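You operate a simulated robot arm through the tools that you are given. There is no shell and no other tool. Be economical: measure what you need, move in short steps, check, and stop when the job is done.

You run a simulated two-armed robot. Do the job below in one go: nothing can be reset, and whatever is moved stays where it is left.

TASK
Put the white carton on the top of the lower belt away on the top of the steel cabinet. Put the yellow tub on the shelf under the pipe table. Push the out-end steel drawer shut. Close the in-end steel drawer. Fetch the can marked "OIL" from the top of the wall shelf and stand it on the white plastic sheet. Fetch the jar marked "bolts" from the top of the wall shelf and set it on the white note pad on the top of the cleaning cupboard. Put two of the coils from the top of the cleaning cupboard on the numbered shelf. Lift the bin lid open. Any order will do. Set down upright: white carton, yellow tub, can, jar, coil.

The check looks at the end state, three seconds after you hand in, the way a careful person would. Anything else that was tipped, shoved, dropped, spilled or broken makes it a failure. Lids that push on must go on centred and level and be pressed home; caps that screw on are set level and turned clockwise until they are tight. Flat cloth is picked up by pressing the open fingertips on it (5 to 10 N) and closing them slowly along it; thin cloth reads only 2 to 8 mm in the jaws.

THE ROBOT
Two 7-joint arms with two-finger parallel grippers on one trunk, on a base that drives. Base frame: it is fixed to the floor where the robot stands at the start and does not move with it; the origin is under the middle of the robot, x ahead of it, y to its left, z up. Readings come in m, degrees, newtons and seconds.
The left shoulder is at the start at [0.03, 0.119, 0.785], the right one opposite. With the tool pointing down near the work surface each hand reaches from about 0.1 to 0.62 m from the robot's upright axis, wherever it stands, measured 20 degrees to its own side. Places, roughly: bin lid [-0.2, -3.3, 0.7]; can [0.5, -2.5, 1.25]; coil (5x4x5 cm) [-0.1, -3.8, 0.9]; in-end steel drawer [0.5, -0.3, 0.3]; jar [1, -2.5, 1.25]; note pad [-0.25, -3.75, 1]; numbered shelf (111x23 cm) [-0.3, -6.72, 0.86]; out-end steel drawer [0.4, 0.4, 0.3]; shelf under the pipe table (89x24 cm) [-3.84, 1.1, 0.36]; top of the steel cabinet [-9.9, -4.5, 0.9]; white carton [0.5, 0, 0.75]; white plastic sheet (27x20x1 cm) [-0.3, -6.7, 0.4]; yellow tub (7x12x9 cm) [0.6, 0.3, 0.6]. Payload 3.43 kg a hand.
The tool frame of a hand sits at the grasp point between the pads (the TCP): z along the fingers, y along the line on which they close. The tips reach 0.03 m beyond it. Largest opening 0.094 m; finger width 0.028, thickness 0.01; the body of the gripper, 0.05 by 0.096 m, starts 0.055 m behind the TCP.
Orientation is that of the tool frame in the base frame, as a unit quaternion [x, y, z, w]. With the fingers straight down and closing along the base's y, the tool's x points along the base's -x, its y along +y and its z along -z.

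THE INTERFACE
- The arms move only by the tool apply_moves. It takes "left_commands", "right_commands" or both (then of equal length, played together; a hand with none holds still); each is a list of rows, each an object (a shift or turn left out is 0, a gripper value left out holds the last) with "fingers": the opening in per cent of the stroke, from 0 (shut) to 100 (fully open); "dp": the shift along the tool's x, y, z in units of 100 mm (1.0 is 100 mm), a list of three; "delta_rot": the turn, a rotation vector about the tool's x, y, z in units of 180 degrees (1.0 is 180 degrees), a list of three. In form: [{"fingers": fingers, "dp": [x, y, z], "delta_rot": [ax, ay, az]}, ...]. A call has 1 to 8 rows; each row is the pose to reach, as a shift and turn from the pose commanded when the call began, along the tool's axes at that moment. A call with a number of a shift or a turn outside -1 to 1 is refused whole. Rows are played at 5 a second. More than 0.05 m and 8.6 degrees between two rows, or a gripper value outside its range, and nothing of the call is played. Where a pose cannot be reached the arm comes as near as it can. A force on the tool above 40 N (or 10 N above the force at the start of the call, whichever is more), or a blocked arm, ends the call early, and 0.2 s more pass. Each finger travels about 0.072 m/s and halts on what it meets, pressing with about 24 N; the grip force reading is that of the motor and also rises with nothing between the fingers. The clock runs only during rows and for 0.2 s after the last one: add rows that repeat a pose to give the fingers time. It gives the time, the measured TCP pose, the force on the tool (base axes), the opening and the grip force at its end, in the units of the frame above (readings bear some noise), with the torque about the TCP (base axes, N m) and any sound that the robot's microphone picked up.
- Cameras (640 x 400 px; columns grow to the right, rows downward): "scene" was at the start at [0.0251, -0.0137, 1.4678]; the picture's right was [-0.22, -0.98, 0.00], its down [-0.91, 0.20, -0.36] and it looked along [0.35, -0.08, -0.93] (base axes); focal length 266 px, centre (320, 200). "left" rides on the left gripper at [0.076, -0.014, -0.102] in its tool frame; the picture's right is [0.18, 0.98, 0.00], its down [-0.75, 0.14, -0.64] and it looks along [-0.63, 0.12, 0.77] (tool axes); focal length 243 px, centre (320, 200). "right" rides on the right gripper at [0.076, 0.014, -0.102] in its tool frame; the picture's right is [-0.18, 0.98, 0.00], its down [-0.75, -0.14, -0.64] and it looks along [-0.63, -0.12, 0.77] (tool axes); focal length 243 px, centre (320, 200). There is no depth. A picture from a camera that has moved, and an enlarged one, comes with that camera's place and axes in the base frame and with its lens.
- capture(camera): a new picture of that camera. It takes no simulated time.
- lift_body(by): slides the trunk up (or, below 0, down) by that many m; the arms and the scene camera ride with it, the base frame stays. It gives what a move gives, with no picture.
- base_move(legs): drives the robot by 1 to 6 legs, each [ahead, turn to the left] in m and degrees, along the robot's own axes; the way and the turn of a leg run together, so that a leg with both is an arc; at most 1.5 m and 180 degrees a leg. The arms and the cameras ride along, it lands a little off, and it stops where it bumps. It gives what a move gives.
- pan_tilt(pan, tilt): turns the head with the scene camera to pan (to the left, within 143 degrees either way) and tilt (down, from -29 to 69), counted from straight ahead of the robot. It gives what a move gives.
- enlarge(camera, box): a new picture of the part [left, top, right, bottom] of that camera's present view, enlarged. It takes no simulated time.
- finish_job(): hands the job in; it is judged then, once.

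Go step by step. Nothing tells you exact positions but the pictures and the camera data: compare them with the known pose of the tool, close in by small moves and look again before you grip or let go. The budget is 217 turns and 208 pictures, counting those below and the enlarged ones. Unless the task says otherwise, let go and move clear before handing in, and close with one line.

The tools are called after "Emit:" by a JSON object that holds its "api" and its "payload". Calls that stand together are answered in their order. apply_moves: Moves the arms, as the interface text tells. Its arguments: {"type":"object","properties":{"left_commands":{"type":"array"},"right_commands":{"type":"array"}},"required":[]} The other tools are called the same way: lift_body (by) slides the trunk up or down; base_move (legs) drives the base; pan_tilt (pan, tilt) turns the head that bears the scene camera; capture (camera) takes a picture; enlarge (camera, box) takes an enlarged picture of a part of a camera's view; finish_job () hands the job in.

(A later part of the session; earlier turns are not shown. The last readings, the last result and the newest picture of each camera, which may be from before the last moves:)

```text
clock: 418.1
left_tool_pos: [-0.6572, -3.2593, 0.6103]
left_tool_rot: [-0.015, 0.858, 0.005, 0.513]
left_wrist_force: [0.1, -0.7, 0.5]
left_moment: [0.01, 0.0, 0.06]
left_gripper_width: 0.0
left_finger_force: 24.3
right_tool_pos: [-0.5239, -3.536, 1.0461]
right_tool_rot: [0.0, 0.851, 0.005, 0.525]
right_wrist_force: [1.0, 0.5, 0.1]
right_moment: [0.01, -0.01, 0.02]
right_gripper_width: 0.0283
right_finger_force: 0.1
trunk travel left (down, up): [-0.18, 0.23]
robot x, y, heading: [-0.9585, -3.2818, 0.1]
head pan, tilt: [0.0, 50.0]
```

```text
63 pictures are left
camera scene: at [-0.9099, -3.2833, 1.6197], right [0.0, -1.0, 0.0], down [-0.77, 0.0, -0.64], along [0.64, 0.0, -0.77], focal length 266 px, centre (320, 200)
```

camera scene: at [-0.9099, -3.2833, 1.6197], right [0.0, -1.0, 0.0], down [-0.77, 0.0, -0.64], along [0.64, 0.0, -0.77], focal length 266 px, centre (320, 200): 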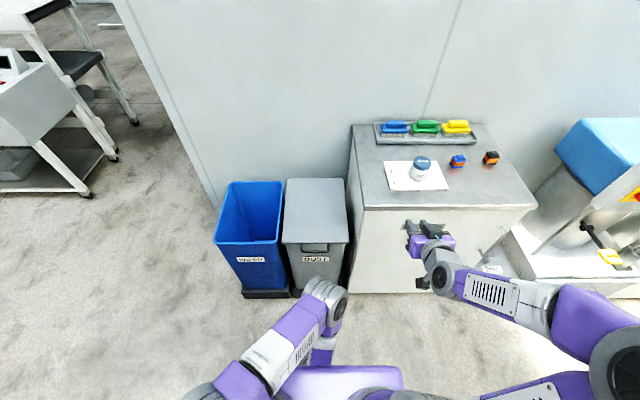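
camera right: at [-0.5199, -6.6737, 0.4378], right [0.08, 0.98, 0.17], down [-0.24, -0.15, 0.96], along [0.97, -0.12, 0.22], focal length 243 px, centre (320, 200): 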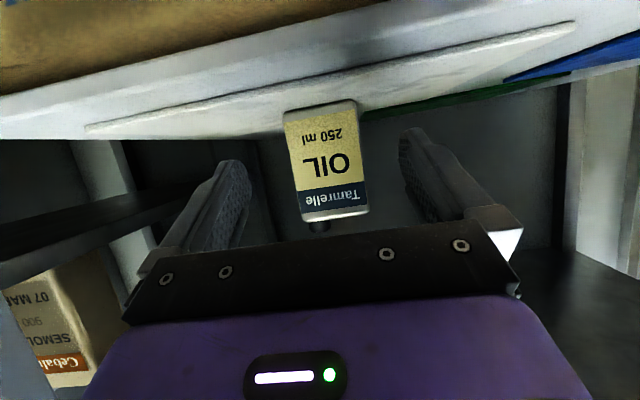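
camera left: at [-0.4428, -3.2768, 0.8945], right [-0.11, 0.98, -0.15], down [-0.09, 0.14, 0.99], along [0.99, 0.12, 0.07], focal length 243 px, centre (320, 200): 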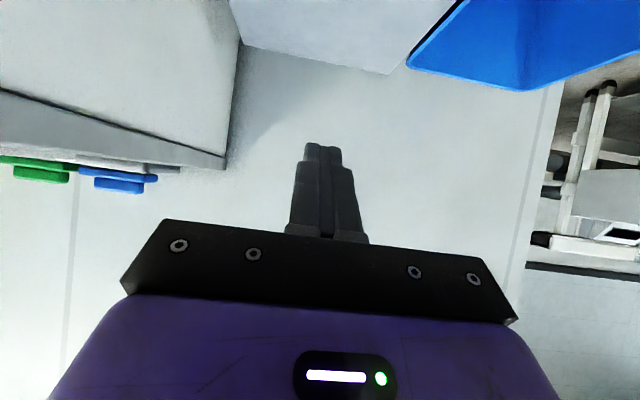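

The lid is shut and everything stands. The left hand folds in to 0.30 m, so I can hook with the base at x≈−0.70. Driving up with the fingers below the bar.

Emit:
{"api": "base_move", "payload": {"legs": [[0.258, 0]]}}

Emit:
{"api": "capture", "payload": {"camera": "left"}}

Emit:
{"api": "capture", "payload": {"camera": "scene"}}

```text
clock: 420.0
left_tool_pos: [-0.4001, -3.2603, 0.6105]
left_tool_rot: [-0.015, 0.859, 0.005, 0.512]
left_wrist_force: [0.6, -0.3, -0.7]
left_moment: [0.01, 0.0, -0.01]
left_gripper_width: 0.0002
left_finger_force: 23.8
right_tool_pos: [-0.2666, -3.5356, 1.0468]
right_tool_rot: [0.0, 0.851, 0.004, 0.525]
right_wrist_force: [0.5, -0.7, 0.6]
right_moment: [-0.03, 0.0, -0.01]
right_gripper_width: 0.0286
right_finger_force: 0.0
trunk travel left (down, up): [-0.18, 0.23]
robot x, y, heading: [-0.6981, -3.2835, 0.0]
head pan, tilt: [0.0, 50.0]
```

```text
62 pictures are left
camera left: at [-0.5254, -3.2775, 0.5923], right [-0.12, 0.98, -0.17], down [-0.21, 0.14, 0.97], along [0.97, 0.15, 0.19], focal length 243 px, centre (320, 200)
```

left: 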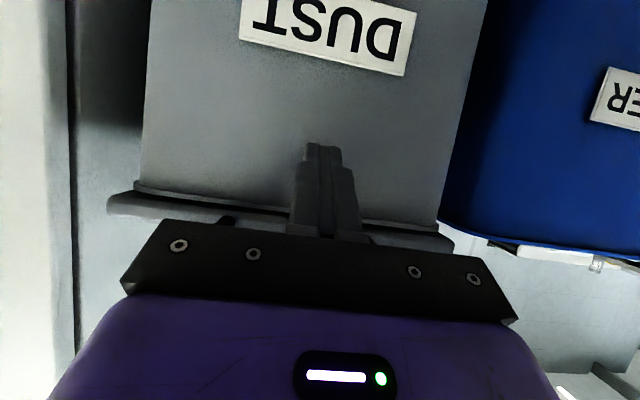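

```text
61 pictures are left
camera scene: at [-0.6518, -3.2835, 1.6197], right [0.0, -1.0, 0.0], down [-0.77, 0.0, -0.64], along [0.64, 0.0, -0.77], focal length 266 px, centre (320, 200)
```

scene: 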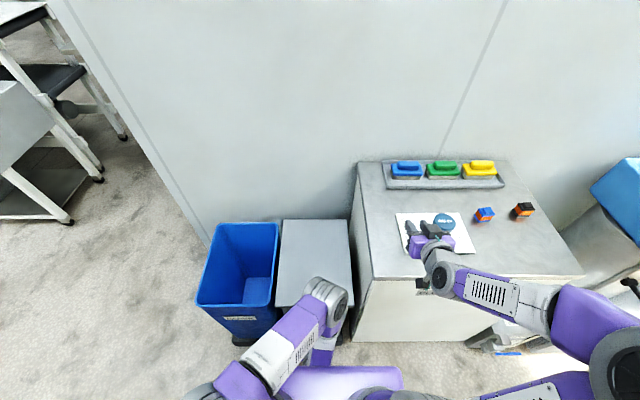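

Emit:
{"api": "apply_moves", "payload": {"left_commands": [{"dp": [-0.14, 0, -0.06]}, {"dp": [-0.28, 0, -0.12]}, {"dp": [-0.42, 0, -0.19]}, {"dp": [-0.55, 0, -0.24]}]}}

Emit:
{"api": "apply_moves", "payload": {"left_commands": [{"dp": [-0.2, 0, -0.065]}, {"dp": [-0.4, 0, -0.13]}, {"dp": [-0.6, 0, -0.195]}, {"dp": [-0.75, 0, -0.24]}]}}

Emit:
{"api": "capture", "payload": {"camera": "left"}}

```text
clock: 421.2
left_tool_pos: [-0.3566, -3.2667, 0.6696]
left_tool_rot: [-0.04, 0.828, -0.002, 0.56]
left_wrist_force: [-2.0, 0.0, -2.4]
left_moment: [0.08, -0.13, -0.03]
left_gripper_width: 0.0001
left_finger_force: 23.6
right_tool_pos: [-0.2679, -3.5366, 1.0468]
right_tool_rot: [-0.001, 0.851, 0.006, 0.525]
right_wrist_force: [-0.1, 0.8, 0.0]
right_moment: [-0.01, 0.02, -0.02]
right_gripper_width: 0.0282
right_finger_force: 0.1
trunk travel left (down, up): [-0.18, 0.23]
robot x, y, heading: [-0.6983, -3.2814, -0.1]
head pan, tilt: [0.0, 50.0]
stopped in row 4 (left hand): the arm was blocked; the commanded pose is now the measured one
```

```text
clock: 421.9
left_tool_pos: [-0.3252, -3.2661, 0.7257]
left_tool_rot: [-0.056, 0.802, -0.005, 0.595]
left_wrist_force: [-11.4, 2.5, 0.1]
left_moment: [-0.28, -0.3, -0.66]
left_gripper_width: 0.0
left_finger_force: 24.1
right_tool_pos: [-0.2678, -3.5359, 1.0465]
right_tool_rot: [-0.001, 0.852, 0.006, 0.524]
right_wrist_force: [-0.4, -0.3, -0.3]
right_moment: [0.04, 0.01, 0.02]
right_gripper_width: 0.0283
right_finger_force: 0.0
trunk travel left (down, up): [-0.18, 0.23]
robot x, y, heading: [-0.7009, -3.2809, -0.3]
head pan, tilt: [0.0, 50.0]
stopped in row 3 (left hand): the force on the tool passed its limit at 52 N (the readings are from after the stop); the commanded pose is now the measured one
```

```text
60 pictures are left
camera left: at [-0.4431, -3.2929, 0.6845], right [-0.13, 0.96, -0.25], down [-0.41, 0.18, 0.9], along [0.9, 0.22, 0.37], focal length 243 px, centre (320, 200)
```

left: 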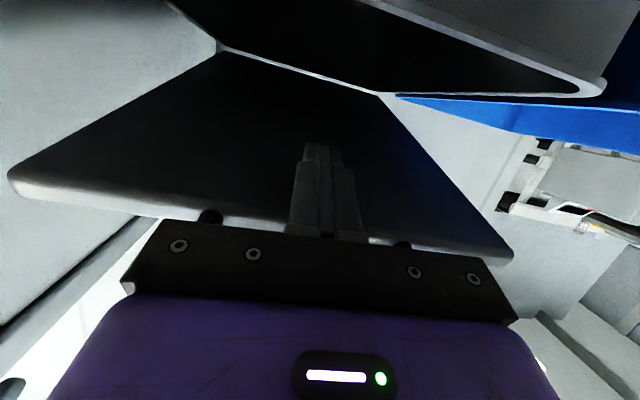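

The lid is up ~15°, finger now flatter (73°) with the bar at the palm. I'll continue upward, staying slightly back from the bar.

Emit:
{"api": "apply_moves", "payload": {"left_commands": [{"dp": [0.0, 0, -0.07]}, {"dp": [-0.15, 0, -0.07]}, {"dp": [-0.3, 0, -0.06]}, {"dp": [-0.48, 0, -0.04]}, {"dp": [-0.67, 0, -0.02]}]}}

Emit:
{"api": "apply_moves", "payload": {"left_commands": [{"dp": [-0.14, 0, 0.03]}, {"dp": [-0.28, 0, 0.06]}, {"dp": [-0.42, 0, 0.1]}, {"dp": [-0.56, 0, 0.13]}, {"dp": [-0.7, 0, 0.17]}]}}

Emit:
{"api": "capture", "payload": {"camera": "left"}}

Emit:
{"api": "capture", "payload": {"camera": "scene"}}

```text
clock: 422.5
left_tool_pos: [-0.3228, -3.2651, 0.7335]
left_tool_rot: [-0.058, 0.793, -0.006, 0.606]
left_wrist_force: [-13.1, -0.8, 1.9]
left_moment: [-0.09, -0.41, -0.54]
left_gripper_width: 0.0002
left_finger_force: 24.2
right_tool_pos: [-0.269, -3.5343, 1.0473]
right_tool_rot: [0.0, 0.851, 0.005, 0.525]
right_wrist_force: [-0.4, -0.7, 0.2]
right_moment: [0.02, 0.03, -0.03]
right_gripper_width: 0.0283
right_finger_force: 0.1
trunk travel left (down, up): [-0.18, 0.23]
robot x, y, heading: [-0.7013, -3.2832, 0.1]
head pan, tilt: [0.0, 50.0]
stopped in row 2 (left hand): the force on the tool passed its limit at 50 N (the readings are from after the stop); the commanded pose is now the measured one
```

```text
clock: 423.2
left_tool_pos: [-0.3132, -3.2647, 0.7603]
left_tool_rot: [-0.055, 0.797, -0.009, 0.601]
left_wrist_force: [-21.2, -0.1, 5.2]
left_moment: [-0.19, -0.7, -0.98]
left_gripper_width: 0.0001
left_finger_force: 24.0
right_tool_pos: [-0.2696, -3.536, 1.0469]
right_tool_rot: [-0.001, 0.851, 0.006, 0.525]
right_wrist_force: [0.0, 0.7, 0.2]
right_moment: [0.02, -0.01, 0.01]
right_gripper_width: 0.0285
right_finger_force: 0.2
trunk travel left (down, up): [-0.18, 0.23]
robot x, y, heading: [-0.7006, -3.2824, -0.1]
head pan, tilt: [0.0, 50.0]
stopped in row 3 (left hand): the force on the tool passed its limit at 44 N (the readings are from after the stop); the commanded pose is now the measured one
```

```text
59 pictures are left
camera left: at [-0.4309, -3.2911, 0.7176], right [-0.13, 0.96, -0.26], down [-0.42, 0.18, 0.89], along [0.9, 0.22, 0.38], focal length 243 px, centre (320, 200)
```

left: 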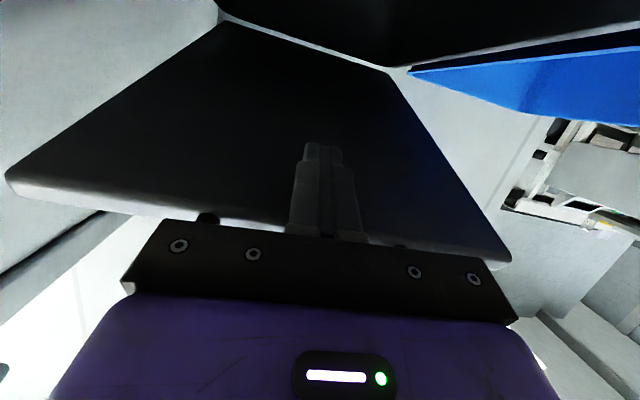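

```text
58 pictures are left
camera scene: at [-0.6558, -3.2831, 1.6198], right [0.0, -1.0, 0.0], down [-0.77, 0.0, -0.64], along [0.64, 0.0, -0.77], focal length 266 px, centre (320, 200)
```

scene: 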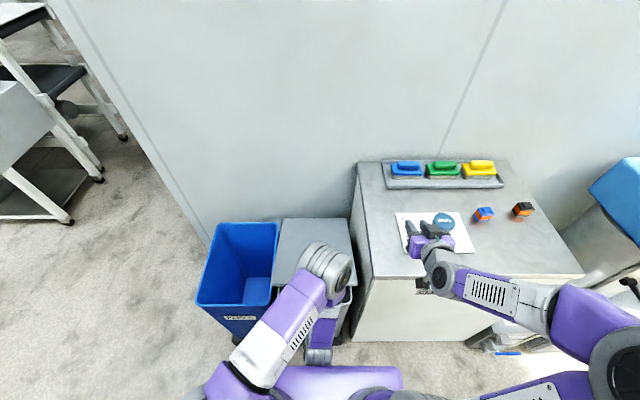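

Still pressing into the bar. I'll slide back 3 cm along the finger axis, then lift along the arc.

Emit:
{"api": "apply_moves", "payload": {"left_commands": [{"dp": [0.0, 0, -0.1]}, {"dp": [0, 0, -0.2]}, {"dp": [0, 0, -0.3]}, {"dp": [0, 0, -0.3]}]}}

Emit:
{"api": "apply_moves", "payload": {"left_commands": [{"dp": [-0.14, 0, 0.0]}, {"dp": [-0.28, 0, 0.01]}, {"dp": [-0.42, 0, 0.02]}, {"dp": [-0.56, 0, 0.04]}]}}

Emit:
{"api": "capture", "payload": {"camera": "left"}}

```text
clock: 424.4
left_tool_pos: [-0.3137, -3.2579, 0.7794]
left_tool_rot: [-0.067, 0.774, 0.0, 0.629]
left_wrist_force: [-1.8, -1.1, -2.4]
left_moment: [0.0, 0.06, -0.02]
left_gripper_width: 0.0
left_finger_force: 24.2
right_tool_pos: [-0.2684, -3.5367, 1.0465]
right_tool_rot: [-0.001, 0.852, 0.006, 0.524]
right_wrist_force: [-0.2, 0.3, 0.4]
right_moment: [0.0, 0.0, 0.02]
right_gripper_width: 0.0284
right_finger_force: 0.0
trunk travel left (down, up): [-0.18, 0.23]
robot x, y, heading: [-0.7019, -3.2815, -0.0]
head pan, tilt: [0.0, 50.0]
stopped in row 4 (left hand): the arm was blocked; the commanded pose is now the measured one
```

```text
clock: 425.4
left_tool_pos: [-0.3006, -3.253, 0.8315]
left_tool_rot: [-0.067, 0.775, 0.0, 0.629]
left_wrist_force: [-0.6, -0.6, -2.1]
left_moment: [0.02, 0.05, -0.06]
left_gripper_width: 0.0
left_finger_force: 23.7
right_tool_pos: [-0.2679, -3.5357, 1.0463]
right_tool_rot: [-0.001, 0.851, 0.006, 0.524]
right_wrist_force: [-0.1, -0.7, 0.3]
right_moment: [-0.04, -0.03, -0.03]
right_gripper_width: 0.0282
right_finger_force: 0.0
trunk travel left (down, up): [-0.18, 0.23]
robot x, y, heading: [-0.7041, -3.2823, 0.2]
head pan, tilt: [0.0, 50.0]
```

```text
57 pictures are left
camera left: at [-0.4137, -3.2824, 0.7811], right [-0.14, 0.96, -0.26], down [-0.49, 0.17, 0.86], along [0.86, 0.25, 0.44], focal length 243 px, centre (320, 200)
```

left: 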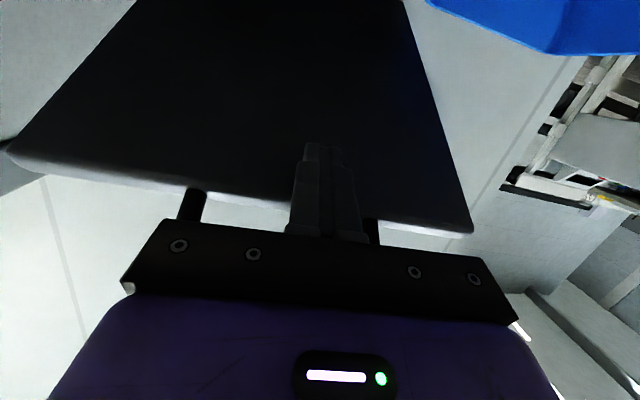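

Smooth now (2 N). Lid ≈31°. Continuing along the arc with the tip under the lid.

Emit:
{"api": "apply_moves", "payload": {"left_commands": [{"dp": [-0.16, -0.02, 0.08]}, {"dp": [-0.33, -0.04, 0.18]}, {"dp": [-0.5, -0.05, 0.28]}, {"dp": [-0.66, -0.06, 0.38]}]}}

Emit:
{"api": "apply_moves", "payload": {"left_commands": [{"dp": [-0.16, -0.02, 0.1]}, {"dp": [-0.32, -0.04, 0.22]}, {"dp": [-0.46, -0.05, 0.33]}, {"dp": [-0.6, -0.06, 0.45]}]}}

Emit:
{"api": "capture", "payload": {"camera": "left"}}

Emit:
{"api": "capture", "payload": {"camera": "scene"}}

```text
clock: 426.4
left_tool_pos: [-0.2495, -3.2494, 0.8891]
left_tool_rot: [-0.066, 0.775, -0.001, 0.628]
left_wrist_force: [-2.2, -0.3, -1.5]
left_moment: [-0.05, 0.0, -0.04]
left_gripper_width: 0.0
left_finger_force: 23.8
right_tool_pos: [-0.2688, -3.5351, 1.0453]
right_tool_rot: [0.0, 0.851, 0.005, 0.525]
right_wrist_force: [-1.2, -0.3, 0.0]
right_moment: [0.0, 0.01, 0.01]
right_gripper_width: 0.028
right_finger_force: 0.1
trunk travel left (down, up): [-0.18, 0.23]
robot x, y, heading: [-0.7051, -3.2759, -0.2]
head pan, tilt: [0.0, 50.0]
```

```text
clock: 427.4
left_tool_pos: [-0.1939, -3.2432, 0.938]
left_tool_rot: [-0.067, 0.775, 0.0, 0.629]
left_wrist_force: [-1.3, -1.5, -1.1]
left_moment: [0.01, 0.04, -0.02]
left_gripper_width: 0.0
left_finger_force: 23.9
right_tool_pos: [-0.2686, -3.5351, 1.046]
right_tool_rot: [-0.001, 0.851, 0.006, 0.525]
right_wrist_force: [0.1, -0.3, -0.4]
right_moment: [-0.02, -0.01, -0.01]
right_gripper_width: 0.0283
right_finger_force: 0.0
trunk travel left (down, up): [-0.18, 0.23]
robot x, y, heading: [-0.701, -3.2844, -0.1]
head pan, tilt: [0.0, 50.0]
```

```text
56 pictures are left
camera left: at [-0.3064, -3.2738, 0.888], right [-0.14, 0.96, -0.26], down [-0.49, 0.16, 0.86], along [0.86, 0.25, 0.44], focal length 243 px, centre (320, 200)
```

left: 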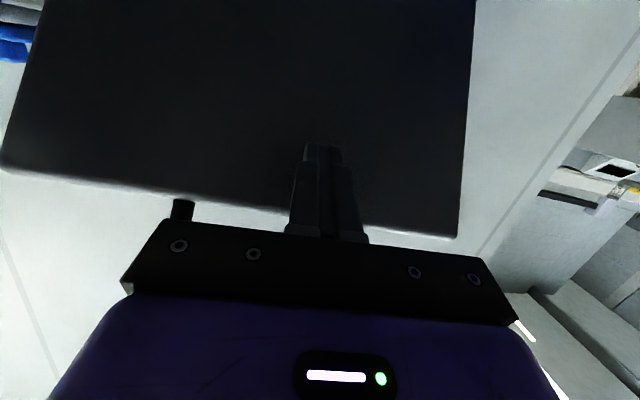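

```text
55 pictures are left
camera scene: at [-0.6536, -3.2837, 1.6198], right [0.0, -1.0, 0.0], down [-0.77, 0.0, -0.64], along [0.64, 0.0, -0.77], focal length 266 px, centre (320, 200)
```

scene: 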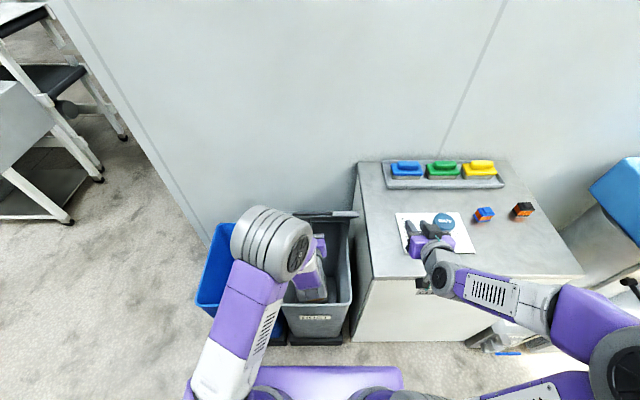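

Lid at ~55°. Continuing to ~78°.

Emit:
{"api": "apply_moves", "payload": {"left_commands": [{"dp": [-0.13, -0.03, 0.13]}, {"dp": [-0.26, -0.06, 0.27]}, {"dp": [-0.38, -0.09, 0.41]}, {"dp": [-0.49, -0.12, 0.57]}]}}

Emit:
{"api": "apply_moves", "payload": {"left_commands": [{"dp": [-0.1, -0.03, 0.15]}, {"dp": [-0.19, -0.06, 0.3]}, {"dp": [-0.27, -0.09, 0.45]}, {"dp": [-0.34, -0.12, 0.6]}]}}

Emit:
{"api": "capture", "payload": {"camera": "left"}}

Emit:
{"api": "capture", "payload": {"camera": "scene"}}

```text
clock: 428.4
left_tool_pos: [-0.1257, -3.2476, 0.9762]
left_tool_rot: [-0.067, 0.775, -0.001, 0.628]
left_wrist_force: [-1.1, 0.5, -0.4]
left_moment: [0.0, 0.0, 0.03]
left_gripper_width: 0.0002
left_finger_force: 24.0
right_tool_pos: [-0.2688, -3.5351, 1.0462]
right_tool_rot: [-0.001, 0.851, 0.006, 0.525]
right_wrist_force: [0.3, -0.1, 0.2]
right_moment: [0.01, 0.0, 0.03]
right_gripper_width: 0.0281
right_finger_force: 0.0
trunk travel left (down, up): [-0.18, 0.23]
robot x, y, heading: [-0.7023, -3.2829, 0.2]
head pan, tilt: [0.0, 50.0]
```

```text
clock: 429.4
left_tool_pos: [-0.0594, -3.2515, 0.9967]
left_tool_rot: [-0.066, 0.775, -0.001, 0.628]
left_wrist_force: [-0.2, 0.8, 0.7]
left_moment: [-0.02, -0.02, 0.01]
left_gripper_width: 0.0
left_finger_force: 24.3
right_tool_pos: [-0.2682, -3.5356, 1.0469]
right_tool_rot: [-0.001, 0.851, 0.006, 0.525]
right_wrist_force: [-0.7, -0.8, -0.4]
right_moment: [-0.02, 0.0, -0.03]
right_gripper_width: 0.0283
right_finger_force: 0.0
trunk travel left (down, up): [-0.18, 0.23]
robot x, y, heading: [-0.7019, -3.2821, 0.1]
head pan, tilt: [0.0, 50.0]
```

```text
54 pictures are left
camera left: at [-0.1728, -3.2804, 0.9464], right [-0.14, 0.96, -0.26], down [-0.49, 0.16, 0.86], along [0.86, 0.25, 0.44], focal length 243 px, centre (320, 200)
```

left: 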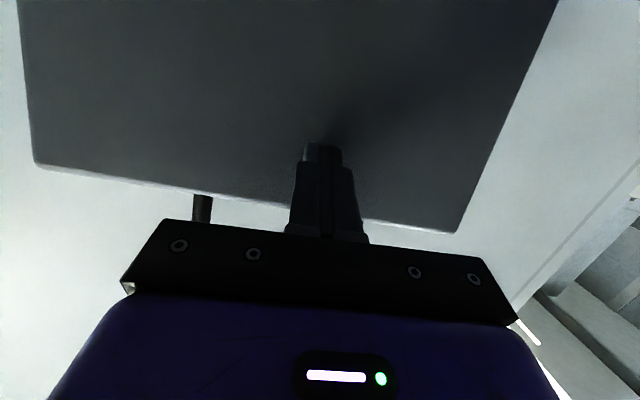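

```text
53 pictures are left
camera scene: at [-0.6533, -3.2837, 1.6197], right [0.0, -1.0, 0.0], down [-0.77, 0.0, -0.64], along [0.64, 0.0, -0.77], focal length 266 px, centre (320, 200)
```

scene: 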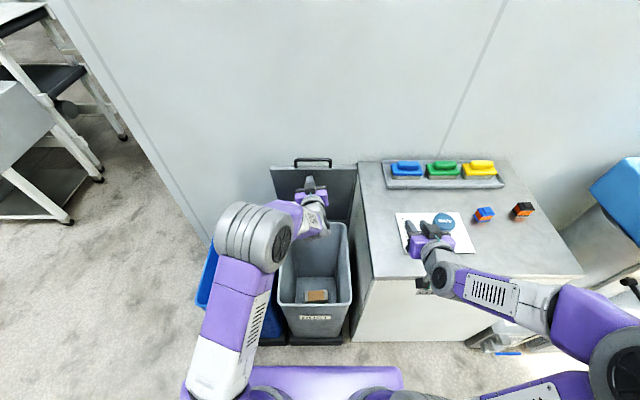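

Lid is near vertical. Pushing on past vertical.

Emit:
{"api": "apply_moves", "payload": {"left_commands": [{"dp": [-0.04, 0, 0.15]}, {"dp": [-0.08, 0, 0.3]}, {"dp": [-0.12, 0, 0.45]}, {"dp": [-0.14, 0, 0.6]}]}}

Emit:
{"api": "capture", "payload": {"camera": "scene"}}

```text
clock: 430.4
left_tool_pos: [0.0006, -3.2439, 0.9976]
left_tool_rot: [-0.067, 0.775, 0.0, 0.628]
left_wrist_force: [0.1, -0.2, -0.4]
left_moment: [0.02, 0.0, 0.01]
left_gripper_width: 0.0
left_finger_force: 24.1
right_tool_pos: [-0.2683, -3.5362, 1.0465]
right_tool_rot: [-0.001, 0.852, 0.005, 0.524]
right_wrist_force: [0.9, -0.6, -0.2]
right_moment: [0.03, 0.03, 0.01]
right_gripper_width: 0.0282
right_finger_force: 0.1
trunk travel left (down, up): [-0.18, 0.23]
robot x, y, heading: [-0.7017, -3.2802, 0.2]
head pan, tilt: [0.0, 50.0]
```

```text
52 pictures are left
camera scene: at [-0.6531, -3.2837, 1.6197], right [0.0, -1.0, 0.0], down [-0.77, 0.0, -0.64], along [0.64, 0.0, -0.77], focal length 266 px, centre (320, 200)
```

scene: 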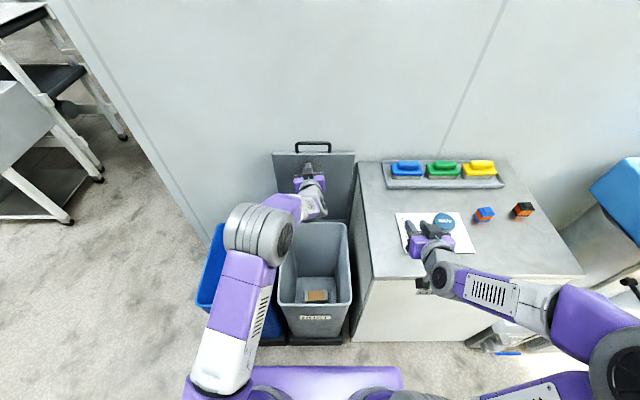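

Around 87° now. Push 5 cm further.

Emit:
{"api": "apply_moves", "payload": {"left_commands": [{"dp": [-0.03, -0.02, 0.12]}, {"dp": [-0.05, -0.04, 0.25]}, {"dp": [-0.08, -0.05, 0.38]}, {"dp": [-0.1, -0.06, 0.5]}]}}

Emit:
{"api": "capture", "payload": {"camera": "scene"}}

Emit:
{"api": "capture", "payload": {"camera": "left"}}

```text
clock: 431.4
left_tool_pos: [0.0526, -3.2453, 0.9973]
left_tool_rot: [-0.067, 0.775, 0.0, 0.629]
left_wrist_force: [-2.4, -0.3, -1.0]
left_moment: [0.04, 0.02, -0.02]
left_gripper_width: 0.0
left_finger_force: 24.0
right_tool_pos: [-0.2692, -3.5354, 1.0459]
right_tool_rot: [-0.001, 0.852, 0.006, 0.524]
right_wrist_force: [-0.1, 0.7, 0.1]
right_moment: [0.0, 0.0, -0.03]
right_gripper_width: 0.028
right_finger_force: 0.1
trunk travel left (down, up): [-0.18, 0.23]
robot x, y, heading: [-0.6996, -3.2858, -0.3]
head pan, tilt: [0.0, 50.0]
```

```text
51 pictures are left
camera scene: at [-0.6544, -3.2837, 1.6198], right [0.0, -1.0, 0.0], down [-0.77, 0.0, -0.64], along [0.64, 0.0, -0.77], focal length 266 px, centre (320, 200)
```

scene: 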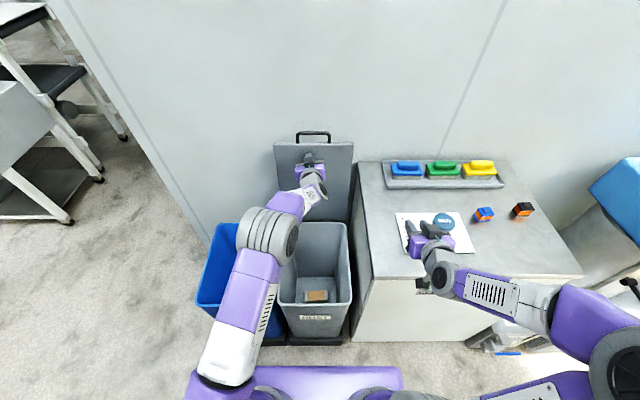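

```text
50 pictures are left
camera left: at [-0.0613, -3.2741, 0.9472], right [-0.14, 0.96, -0.26], down [-0.49, 0.17, 0.86], along [0.86, 0.25, 0.44], focal length 243 px, centre (320, 200)
```

left: 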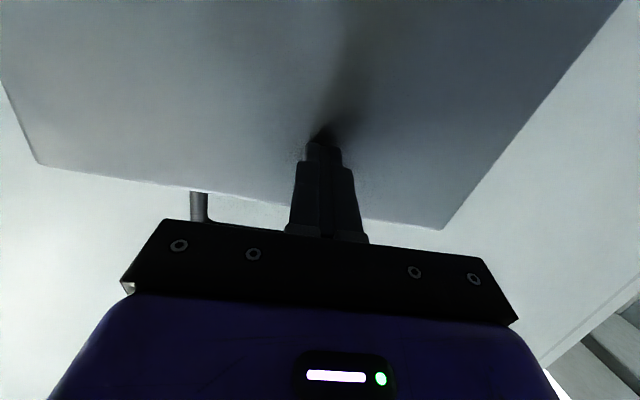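

Past ~94°. Push a bit more until it leans on the wall.

Emit:
{"api": "apply_moves", "payload": {"left_commands": [{"dp": [-0.02, -0.02, 0.1]}, {"dp": [-0.03, -0.03, 0.2]}, {"dp": [-0.04, -0.04, 0.3]}, {"dp": [-0.04, -0.04, 0.3]}]}}

Emit:
{"api": "capture", "payload": {"camera": "scene"}}

```text
clock: 431.8
left_tool_pos: [0.0526, -3.2436, 0.9986]
left_tool_rot: [-0.068, 0.776, 0.0, 0.627]
left_wrist_force: [-32.7, 3.9, 7.2]
left_moment: [-0.08, -0.46, -0.02]
left_gripper_width: 0.0002
left_finger_force: 23.7
right_tool_pos: [-0.2727, -3.5349, 1.0478]
right_tool_rot: [-0.002, 0.851, 0.006, 0.526]
right_wrist_force: [0.5, -0.2, -0.2]
right_moment: [0.0, -0.02, -0.01]
right_gripper_width: 0.0284
right_finger_force: 0.0
trunk travel left (down, up): [-0.18, 0.23]
robot x, y, heading: [-0.7035, -3.2804, -0.1]
head pan, tilt: [0.0, 50.0]
stopped in row 1 (left hand): the force on the tool passed its limit at 51 N (the readings are from after the stop); the commanded pose is now the measured one
```

```text
49 pictures are left
camera scene: at [-0.6616, -3.2829, 1.6201], right [0.0, -1.0, 0.0], down [-0.76, 0.0, -0.65], along [0.65, 0.0, -0.76], focal length 266 px, centre (320, 200)
```

scene: 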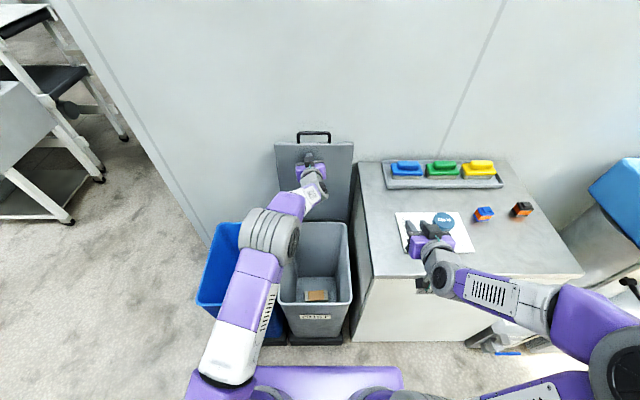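

The lid has hit its stop. Backing away gently and checking that it stays open.

Emit:
{"api": "apply_moves", "payload": {"left_commands": [{"dp": [0, 0, -0.1]}, {"dp": [0, 0, -0.3]}, {"dp": [0, 0, -0.6]}, {"dp": [0, 0, -0.9]}]}}

Emit:
{"api": "apply_moves", "payload": {"left_commands": [{"dp": [0, 0, -0.3]}, {"dp": [0, 0, -0.6]}, {"dp": [0, 0, -0.9]}]}}

Emit:
{"api": "capture", "payload": {"camera": "scene"}}

Emit:
{"api": "capture", "payload": {"camera": "left"}}

```text
clock: 432.8
left_tool_pos: [-0.0301, -3.2532, 1.0135]
left_tool_rot: [-0.068, 0.777, 0.001, 0.626]
left_wrist_force: [0.4, 0.0, 0.7]
left_moment: [0.0, 0.0, -0.02]
left_gripper_width: 0.0001
left_finger_force: 24.1
right_tool_pos: [-0.2688, -3.5359, 1.0466]
right_tool_rot: [-0.001, 0.851, 0.006, 0.525]
right_wrist_force: [0.7, -0.1, -0.4]
right_moment: [0.01, -0.04, 0.01]
right_gripper_width: 0.0283
right_finger_force: 0.0
trunk travel left (down, up): [-0.18, 0.23]
robot x, y, heading: [-0.7056, -3.2831, 0.3]
head pan, tilt: [0.0, 50.0]
```

```text
clock: 433.6
left_tool_pos: [-0.1184, -3.2603, 1.0338]
left_tool_rot: [-0.066, 0.778, -0.001, 0.625]
left_wrist_force: [0.3, 0.2, 0.6]
left_moment: [0.02, 0.0, 0.0]
left_gripper_width: 0.0
left_finger_force: 24.1
right_tool_pos: [-0.2693, -3.5365, 1.0471]
right_tool_rot: [0.0, 0.851, 0.005, 0.525]
right_wrist_force: [0.4, -0.4, 0.4]
right_moment: [-0.03, 0.01, 0.02]
right_gripper_width: 0.0278
right_finger_force: 0.2
trunk travel left (down, up): [-0.18, 0.23]
robot x, y, heading: [-0.7009, -3.2777, -0.1]
head pan, tilt: [0.0, 50.0]
```

```text
48 pictures are left
camera scene: at [-0.6551, -3.2836, 1.6198], right [0.0, -1.0, 0.0], down [-0.77, 0.0, -0.64], along [0.64, 0.0, -0.77], focal length 266 px, centre (320, 200)
```

scene: 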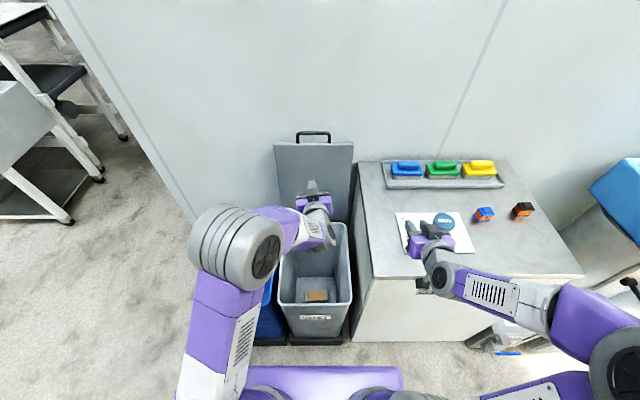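

```text
47 pictures are left
camera left: at [-0.2313, -3.2899, 0.984], right [-0.14, 0.96, -0.26], down [-0.48, 0.16, 0.86], along [0.87, 0.25, 0.44], focal length 243 px, centre (320, 200)
```

left: 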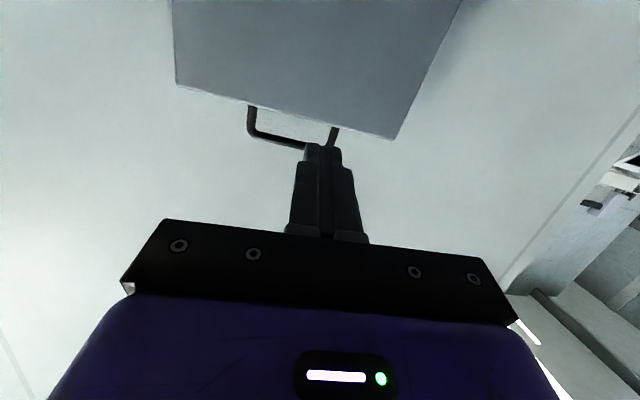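

The lid stays open. Now the second coil, with the right hand: fold the left in, back off, shift the base south to y≈−3.57.

Emit:
{"api": "apply_moves", "payload": {"left_commands": [{"dp": [0, 0, -0.3]}, {"dp": [0, 0, -0.6]}, {"dp": [0, 0, -0.9]}], "right_commands": [{"fingers": 60}, {"fingers": 75}, {"fingers": 75}]}}

Emit:
{"api": "base_move", "payload": {"legs": [[-0.4, 0], [0, -90], [0.29, 0], [0, 90]]}}

Emit:
{"api": "lift_body", "payload": {"by": -0.08}}

Emit:
{"api": "pan_tilt", "payload": {"pan": -15, "tilt": 50}}

Emit:
{"api": "capture", "payload": {"camera": "scene"}}

```text
clock: 434.4
left_tool_pos: [-0.2052, -3.2671, 1.0534]
left_tool_rot: [-0.067, 0.777, 0.0, 0.625]
left_wrist_force: [-0.3, 0.4, 0.2]
left_moment: [-0.02, 0.02, -0.01]
left_gripper_width: 0.0
left_finger_force: 23.7
right_tool_pos: [-0.2687, -3.5363, 1.0466]
right_tool_rot: [0.0, 0.851, 0.006, 0.525]
right_wrist_force: [0.0, 0.3, 0.3]
right_moment: [0.01, 0.02, 0.01]
right_gripper_width: 0.0703
right_finger_force: 0.1
trunk travel left (down, up): [-0.18, 0.23]
robot x, y, heading: [-0.7017, -3.2827, -0.3]
head pan, tilt: [0.0, 50.0]
```

```text
clock: 446.1
left_tool_pos: [-0.5996, -3.5601, 1.0533]
left_tool_rot: [-0.064, 0.778, -0.002, 0.624]
left_wrist_force: [-0.7, 0.5, 0.2]
left_moment: [0.01, 0.0, 0.0]
left_gripper_width: 0.0
left_finger_force: 24.1
right_tool_pos: [-0.6641, -3.8283, 1.0458]
right_tool_rot: [0.002, 0.851, 0.004, 0.525]
right_wrist_force: [0.2, -0.4, 0.4]
right_moment: [0.04, -0.01, -0.02]
right_gripper_width: 0.0706
right_finger_force: 0.1
trunk travel left (down, up): [-0.18, 0.23]
robot x, y, heading: [-1.0973, -3.5726, -0.0]
head pan, tilt: [0.0, 50.0]
```

```text
clock: 447.3
left_tool_pos: [-0.6, -3.5607, 0.9726]
left_tool_rot: [-0.067, 0.778, 0.0, 0.625]
left_wrist_force: [-0.5, 0.7, -0.1]
left_moment: [0.01, 0.02, -0.02]
left_gripper_width: 0.0
left_finger_force: 24.4
right_tool_pos: [-0.6647, -3.8285, 0.9673]
right_tool_rot: [0.001, 0.851, 0.004, 0.525]
right_wrist_force: [0.3, 0.1, -0.2]
right_moment: [0.0, -0.01, 0.05]
right_gripper_width: 0.0707
right_finger_force: 0.0
trunk travel left (down, up): [-0.1, 0.31]
robot x, y, heading: [-1.0947, -3.5742, -0.1]
head pan, tilt: [0.0, 50.0]
```

```text
clock: 448.0
left_tool_pos: [-0.6002, -3.5602, 0.9729]
left_tool_rot: [-0.066, 0.778, -0.001, 0.625]
left_wrist_force: [-0.4, -0.4, 0.3]
left_moment: [-0.01, 0.03, -0.01]
left_gripper_width: 0.0
left_finger_force: 23.4
right_tool_pos: [-0.6641, -3.8291, 0.9659]
right_tool_rot: [0.001, 0.851, 0.005, 0.525]
right_wrist_force: [0.4, -0.9, -0.4]
right_moment: [-0.02, -0.01, 0.0]
right_gripper_width: 0.0708
right_finger_force: 0.0
trunk travel left (down, up): [-0.1, 0.31]
robot x, y, heading: [-1.0956, -3.5705, -0.0]
head pan, tilt: [-15.0, 50.0]
```

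```text
46 pictures are left
camera scene: at [-1.052, -3.5954, 1.5398], right [-0.26, -0.97, 0.0], down [-0.74, 0.2, -0.64], along [0.62, -0.17, -0.77], focal length 266 px, centre (320, 200)
```

scene: 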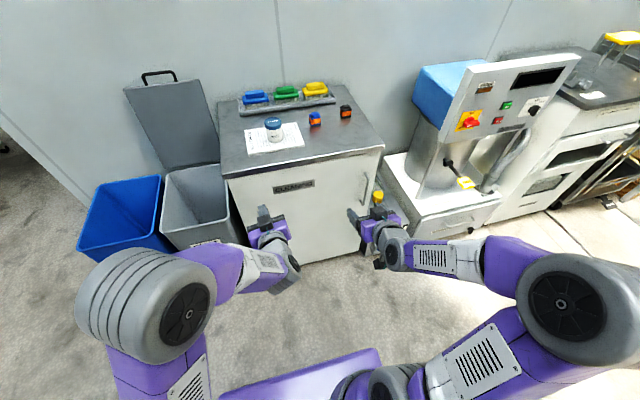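

I'll raise and shift the left hand away from the jar, then drive in for the blue coil.

Emit:
{"api": "apply_moves", "payload": {"left_commands": [{"dp": [-0.27, 0.3, -0.06]}, {"dp": [-0.54, 0.6, -0.12]}, {"dp": [-0.8, 0.9, -0.18]}], "right_commands": [{"dp": [0, 0.05, 0]}, {"dp": [0, 0.1, 0]}, {"dp": [0, 0.1, 0]}]}}

Emit:
{"api": "base_move", "payload": {"legs": [[0.33, 0]]}}

Emit:
{"api": "capture", "payload": {"camera": "right"}}

Emit:
{"api": "capture", "payload": {"camera": "scene"}}

```text
clock: 448.8
left_tool_pos: [-0.6094, -3.4633, 1.0472]
left_tool_rot: [-0.065, 0.778, -0.001, 0.625]
left_wrist_force: [-0.3, 0.3, -0.2]
left_moment: [0.0, -0.02, 0.02]
left_gripper_width: 0.0001
left_finger_force: 23.9
right_tool_pos: [-0.6612, -3.8189, 0.9675]
right_tool_rot: [0.0, 0.851, 0.005, 0.525]
right_wrist_force: [0.5, -0.7, 0.4]
right_moment: [-0.02, -0.01, -0.04]
right_gripper_width: 0.0706
right_finger_force: 0.1
right hand out of reach, approached as far as the arm can: row 2, 3
trunk travel left (down, up): [-0.1, 0.31]
robot x, y, heading: [-1.0985, -3.5762, -0.3]
head pan, tilt: [-15.0, 50.0]
```

```text
clock: 451.0
left_tool_pos: [-0.2795, -3.4673, 1.0468]
left_tool_rot: [-0.065, 0.779, -0.002, 0.624]
left_wrist_force: [0.1, 0.3, -0.4]
left_moment: [-0.01, 0.0, -0.02]
left_gripper_width: 0.0001
left_finger_force: 24.5
right_tool_pos: [-0.3331, -3.8226, 0.9675]
right_tool_rot: [0.001, 0.852, 0.005, 0.524]
right_wrist_force: [0.3, -0.4, 0.3]
right_moment: [0.02, 0.01, 0.06]
right_gripper_width: 0.0703
right_finger_force: 0.0
trunk travel left (down, up): [-0.1, 0.31]
robot x, y, heading: [-0.7709, -3.575, -0.4]
head pan, tilt: [-15.0, 50.0]
```

```text
45 pictures are left
camera right: at [-0.4562, -3.8088, 0.9446], right [0.08, 0.98, 0.17], down [-0.23, -0.15, 0.96], along [0.97, -0.12, 0.22], focal length 243 px, centre (320, 200)
```

right: 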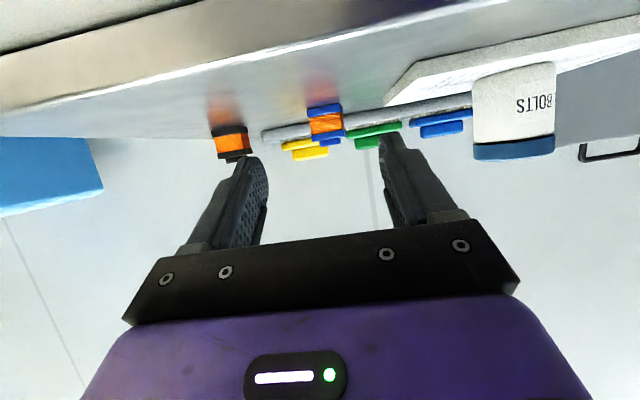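

```text
44 pictures are left
camera scene: at [-0.722, -3.5972, 1.5397], right [-0.26, -0.96, 0.0], down [-0.74, 0.2, -0.64], along [0.62, -0.17, -0.77], focal length 266 px, centre (320, 200)
```

scene: 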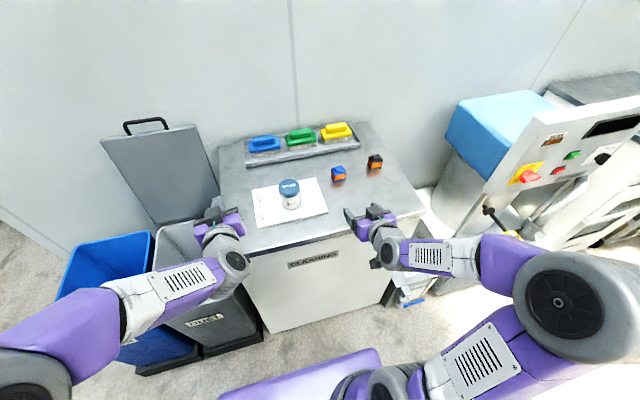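

Blue coil is ≈(−0.11, −3.825), aligned with the right hand. Moving in.

Emit:
{"api": "apply_moves", "payload": {"right_commands": [{"dp": [-0.05, 0, 0.22]}, {"dp": [-0.1, 0, 0.44]}, {"dp": [-0.16, 0, 0.66]}]}}

Emit:
{"api": "apply_moves", "payload": {"right_commands": [{"dp": [-0.05, 0, 0.22]}, {"dp": [-0.1, 0, 0.44]}, {"dp": [-0.16, 0, 0.66]}]}}

Emit:
{"api": "capture", "payload": {"camera": "right"}}

```text
clock: 451.8
left_tool_pos: [-0.28, -3.4674, 1.0471]
left_tool_rot: [-0.064, 0.779, -0.003, 0.624]
left_wrist_force: [-0.8, -0.5, -0.4]
left_moment: [-0.01, 0.0, -0.01]
left_gripper_width: 0.0001
left_finger_force: 24.3
right_tool_pos: [-0.265, -3.8223, 0.9516]
right_tool_rot: [0.002, 0.852, 0.004, 0.524]
right_wrist_force: [-1.0, 0.9, -0.4]
right_moment: [0.0, 0.04, 0.02]
right_gripper_width: 0.0706
right_finger_force: 0.1
trunk travel left (down, up): [-0.1, 0.31]
robot x, y, heading: [-0.7667, -3.5721, -0.3]
head pan, tilt: [-15.0, 50.0]
```

```text
clock: 452.6
left_tool_pos: [-0.2831, -3.4683, 1.0475]
left_tool_rot: [-0.063, 0.777, -0.003, 0.626]
left_wrist_force: [-0.2, 0.7, 0.1]
left_moment: [0.02, 0.02, 0.01]
left_gripper_width: 0.0
left_finger_force: 24.5
right_tool_pos: [-0.2022, -3.8216, 0.9389]
right_tool_rot: [0.001, 0.851, 0.004, 0.526]
right_wrist_force: [-13.2, -0.8, 14.9]
right_moment: [0.06, 2.45, 0.23]
right_gripper_width: 0.0702
right_finger_force: 0.1
trunk travel left (down, up): [-0.1, 0.31]
robot x, y, heading: [-0.7689, -3.5734, -0.4]
head pan, tilt: [-15.0, 50.0]
```

```text
43 pictures are left
camera right: at [-0.3262, -3.8081, 0.9158], right [0.08, 0.98, 0.17], down [-0.24, -0.15, 0.96], along [0.97, -0.12, 0.22], focal length 243 px, centre (320, 200)
```

right: 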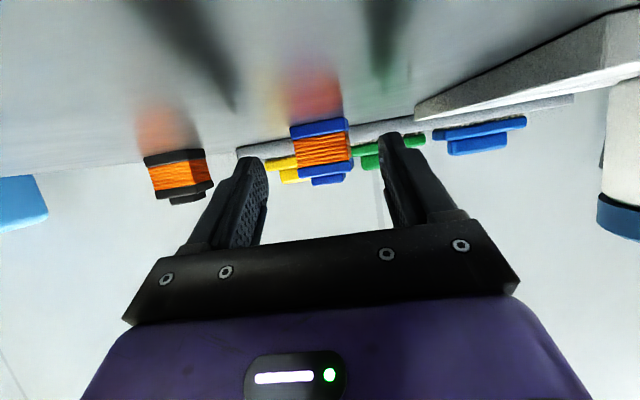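

The wrist camera housing touched the cupboard's top edge. I'll lift 3 cm and steepen the hand to 55°, as worked before.

Emit:
{"api": "apply_moves", "payload": {"right_commands": [{"dp": [-0.1, 0, -0.05]}, {"dp": [-0.27, 0, -0.13]}, {"dp": [-0.27, 0, -0.13], "delta_rot": [0, 0.025, 0]}, {"dp": [-0.27, 0, -0.13], "delta_rot": [0, 0.05, 0]}]}}

Emit:
{"api": "capture", "payload": {"camera": "right"}}

Emit:
{"api": "capture", "payload": {"camera": "scene"}}

```text
clock: 453.6
left_tool_pos: [-0.2811, -3.4672, 1.0462]
left_tool_rot: [-0.065, 0.778, -0.002, 0.625]
left_wrist_force: [-1.0, 0.5, -0.1]
left_moment: [-0.02, -0.01, 0.0]
left_gripper_width: 0.0001
left_finger_force: 24.3
right_tool_pos: [-0.2001, -3.8213, 0.9661]
right_tool_rot: [0.002, 0.89, 0.004, 0.455]
right_wrist_force: [-0.3, 0.1, 0.6]
right_moment: [-0.02, 0.0, -0.04]
right_gripper_width: 0.0707
right_finger_force: 0.1
trunk travel left (down, up): [-0.1, 0.31]
robot x, y, heading: [-0.7661, -3.5749, -0.2]
head pan, tilt: [-15.0, 50.0]
```

```text
42 pictures are left
camera right: at [-0.3259, -3.8083, 0.9642], right [0.11, 0.98, 0.16], down [-0.08, -0.15, 0.99], along [0.99, -0.12, 0.06], focal length 243 px, centre (320, 200)
```

right: 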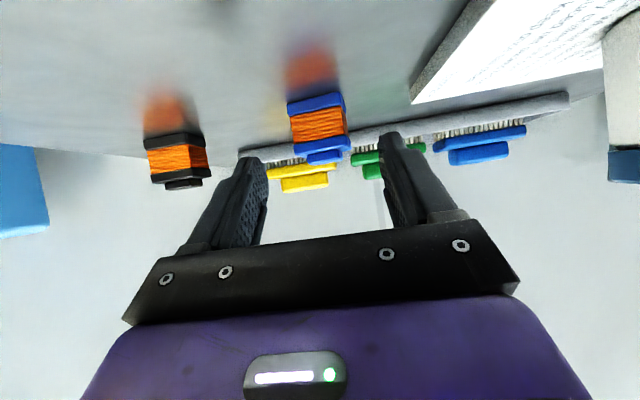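

```text
41 pictures are left
camera scene: at [-0.7228, -3.5969, 1.5397], right [-0.26, -0.96, 0.0], down [-0.74, 0.2, -0.64], along [0.62, -0.17, -0.77], focal length 266 px, centre (320, 200)
```

scene: 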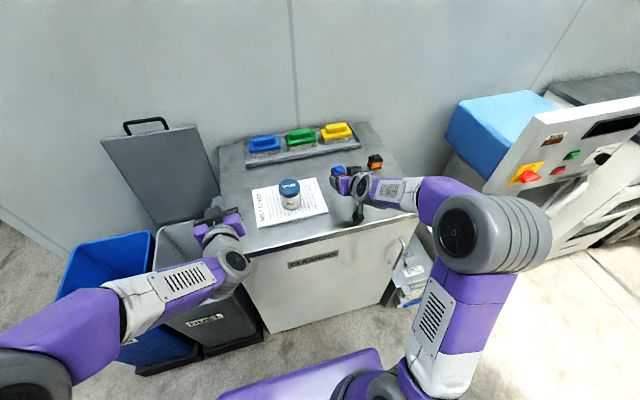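

Clear now. Coil front at x≈−0.109, y −3.824. Advancing to grasp depth.

Emit:
{"api": "apply_moves", "payload": {"right_commands": [{"dp": [-0.07, -0.02, 0.2]}, {"dp": [-0.13, -0.03, 0.38]}, {"dp": [-0.19, -0.03, 0.56]}]}}

Emit:
{"api": "apply_moves", "payload": {"right_commands": [{"dp": [-0.07, 0, 0.18]}, {"dp": [-0.13, 0, 0.36]}, {"dp": [-0.19, 0, 0.53]}]}}

Emit:
{"api": "capture", "payload": {"camera": "right"}}

```text
clock: 454.4
left_tool_pos: [-0.2807, -3.4675, 1.0475]
left_tool_rot: [-0.065, 0.779, -0.002, 0.624]
left_wrist_force: [-0.3, -0.9, -0.5]
left_moment: [-0.03, -0.01, -0.01]
left_gripper_width: 0.0
left_finger_force: 24.0
right_tool_pos: [-0.1438, -3.825, 0.9498]
right_tool_rot: [0.001, 0.89, 0.004, 0.456]
right_wrist_force: [0.5, -1.2, 1.0]
right_moment: [0.02, -0.01, 0.0]
right_gripper_width: 0.0703
right_finger_force: 0.0
trunk travel left (down, up): [-0.1, 0.31]
robot x, y, heading: [-0.7685, -3.574, -0.3]
head pan, tilt: [-15.0, 50.0]
```

```text
clock: 455.2
left_tool_pos: [-0.2795, -3.468, 1.0466]
left_tool_rot: [-0.065, 0.778, -0.002, 0.624]
left_wrist_force: [0.5, 0.1, -0.5]
left_moment: [0.01, 0.03, -0.02]
left_gripper_width: 0.0
left_finger_force: 24.3
right_tool_pos: [-0.0898, -3.8257, 0.9324]
right_tool_rot: [0.002, 0.89, 0.005, 0.456]
right_wrist_force: [0.1, -0.3, -0.2]
right_moment: [0.0, -0.01, 0.01]
right_gripper_width: 0.0705
right_finger_force: 0.0
trunk travel left (down, up): [-0.1, 0.31]
robot x, y, heading: [-0.7655, -3.5729, -0.6]
head pan, tilt: [-15.0, 50.0]
```

```text
40 pictures are left
camera right: at [-0.2144, -3.8109, 0.9306], right [0.11, 0.98, 0.16], down [-0.08, -0.15, 0.99], along [0.99, -0.12, 0.06], focal length 243 px, centre (320, 200)
```

right: 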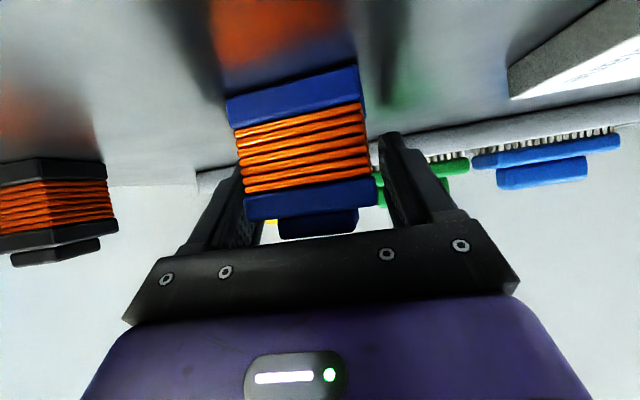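

The coil is ~7 mm toward −y of centre; shifting then closing.

Emit:
{"api": "apply_moves", "payload": {"right_commands": [{"dp": [0, -0.06, 0]}, {"dp": [0, -0.06, 0], "fingers": 65}, {"dp": [0, -0.06, 0], "fingers": 55}, {"dp": [0, -0.06, 0], "fingers": 45}, {"dp": [0, -0.06, 0], "fingers": 35}, {"dp": [0, -0.06, 0], "fingers": 25}, {"dp": [0, -0.06, 0], "fingers": 25}]}}

Emit:
{"api": "capture", "payload": {"camera": "right"}}

```text
clock: 456.8
left_tool_pos: [-0.2813, -3.4685, 1.047]
left_tool_rot: [-0.065, 0.778, -0.001, 0.625]
left_wrist_force: [-0.5, 0.1, 0.3]
left_moment: [0.01, -0.01, 0.0]
left_gripper_width: 0.0002
left_finger_force: 23.6
right_tool_pos: [-0.0895, -3.8317, 0.9342]
right_tool_rot: [0.001, 0.89, 0.005, 0.455]
right_wrist_force: [0.8, 0.1, 0.2]
right_moment: [-0.04, 0.02, 0.0]
right_gripper_width: 0.0458
right_finger_force: 24.1
trunk travel left (down, up): [-0.1, 0.31]
robot x, y, heading: [-0.7672, -3.5756, -0.1]
head pan, tilt: [-15.0, 50.0]
```

```text
39 pictures are left
camera right: at [-0.215, -3.8172, 0.931], right [0.11, 0.98, 0.16], down [-0.08, -0.15, 0.99], along [0.99, -0.12, 0.06], focal length 243 px, centre (320, 200)
```

right: 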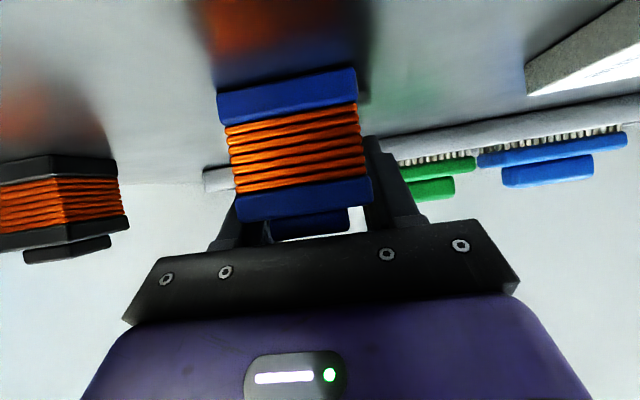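

Gripped (46 mm). Lift and back out.

Emit:
{"api": "apply_moves", "payload": {"right_commands": [{"dp": [-0.16, 0, -0.12]}, {"dp": [-0.32, 0, -0.23]}, {"dp": [-0.49, 0, -0.35]}]}}

Emit:
{"api": "base_move", "payload": {"legs": [[-0.5, 0]]}}

Emit:
{"api": "capture", "payload": {"camera": "right"}}

Emit:
{"api": "capture", "payload": {"camera": "scene"}}

```text
clock: 457.6
left_tool_pos: [-0.2803, -3.4674, 1.0466]
left_tool_rot: [-0.064, 0.778, -0.002, 0.625]
left_wrist_force: [-0.3, -0.2, -0.2]
left_moment: [0.01, -0.01, -0.03]
left_gripper_width: 0.0002
left_finger_force: 24.2
right_tool_pos: [-0.0902, -3.8327, 0.9942]
right_tool_rot: [0.001, 0.89, 0.004, 0.455]
right_wrist_force: [0.0, -0.3, -1.7]
right_moment: [0.03, -0.07, 0.0]
right_gripper_width: 0.0455
right_finger_force: 24.2
trunk travel left (down, up): [-0.1, 0.31]
robot x, y, heading: [-0.7676, -3.5739, -0.3]
head pan, tilt: [-15.0, 50.0]
```

```text
clock: 460.6
left_tool_pos: [-0.7799, -3.4651, 1.0466]
left_tool_rot: [-0.063, 0.778, -0.003, 0.625]
left_wrist_force: [0.9, 0.0, -0.5]
left_moment: [0.01, 0.01, -0.03]
left_gripper_width: 0.0002
left_finger_force: 24.0
right_tool_pos: [-0.5883, -3.8291, 0.994]
right_tool_rot: [0.003, 0.89, 0.003, 0.455]
right_wrist_force: [-0.5, -0.3, -1.2]
right_moment: [-0.01, -0.08, 0.01]
right_gripper_width: 0.0457
right_finger_force: 24.3
trunk travel left (down, up): [-0.1, 0.31]
robot x, y, heading: [-1.268, -3.5726, -0.3]
head pan, tilt: [-15.0, 50.0]
```

```text
38 pictures are left
camera right: at [-0.7144, -3.8153, 0.9911], right [0.11, 0.98, 0.16], down [-0.08, -0.15, 0.99], along [0.99, -0.12, 0.06], focal length 243 px, centre (320, 200)
```

right: 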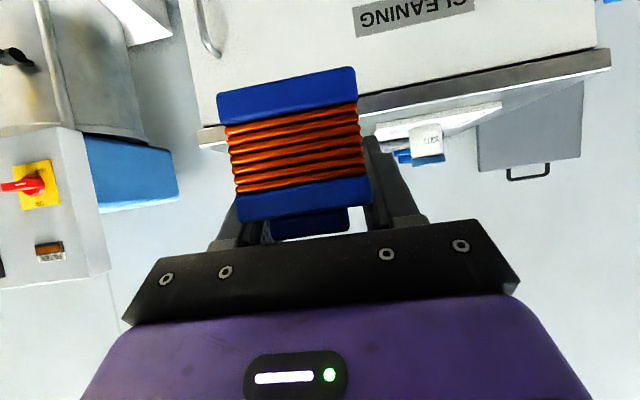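

```text
37 pictures are left
camera scene: at [-1.2226, -3.5941, 1.5398], right [-0.27, -0.96, 0.0], down [-0.74, 0.2, -0.64], along [0.62, -0.17, -0.77], focal length 266 px, centre (320, 200)
```

scene: 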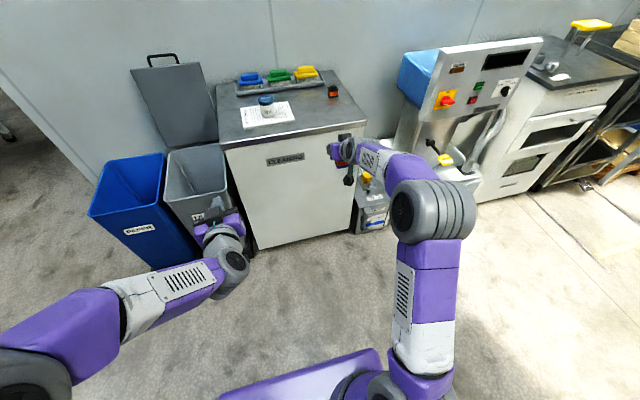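

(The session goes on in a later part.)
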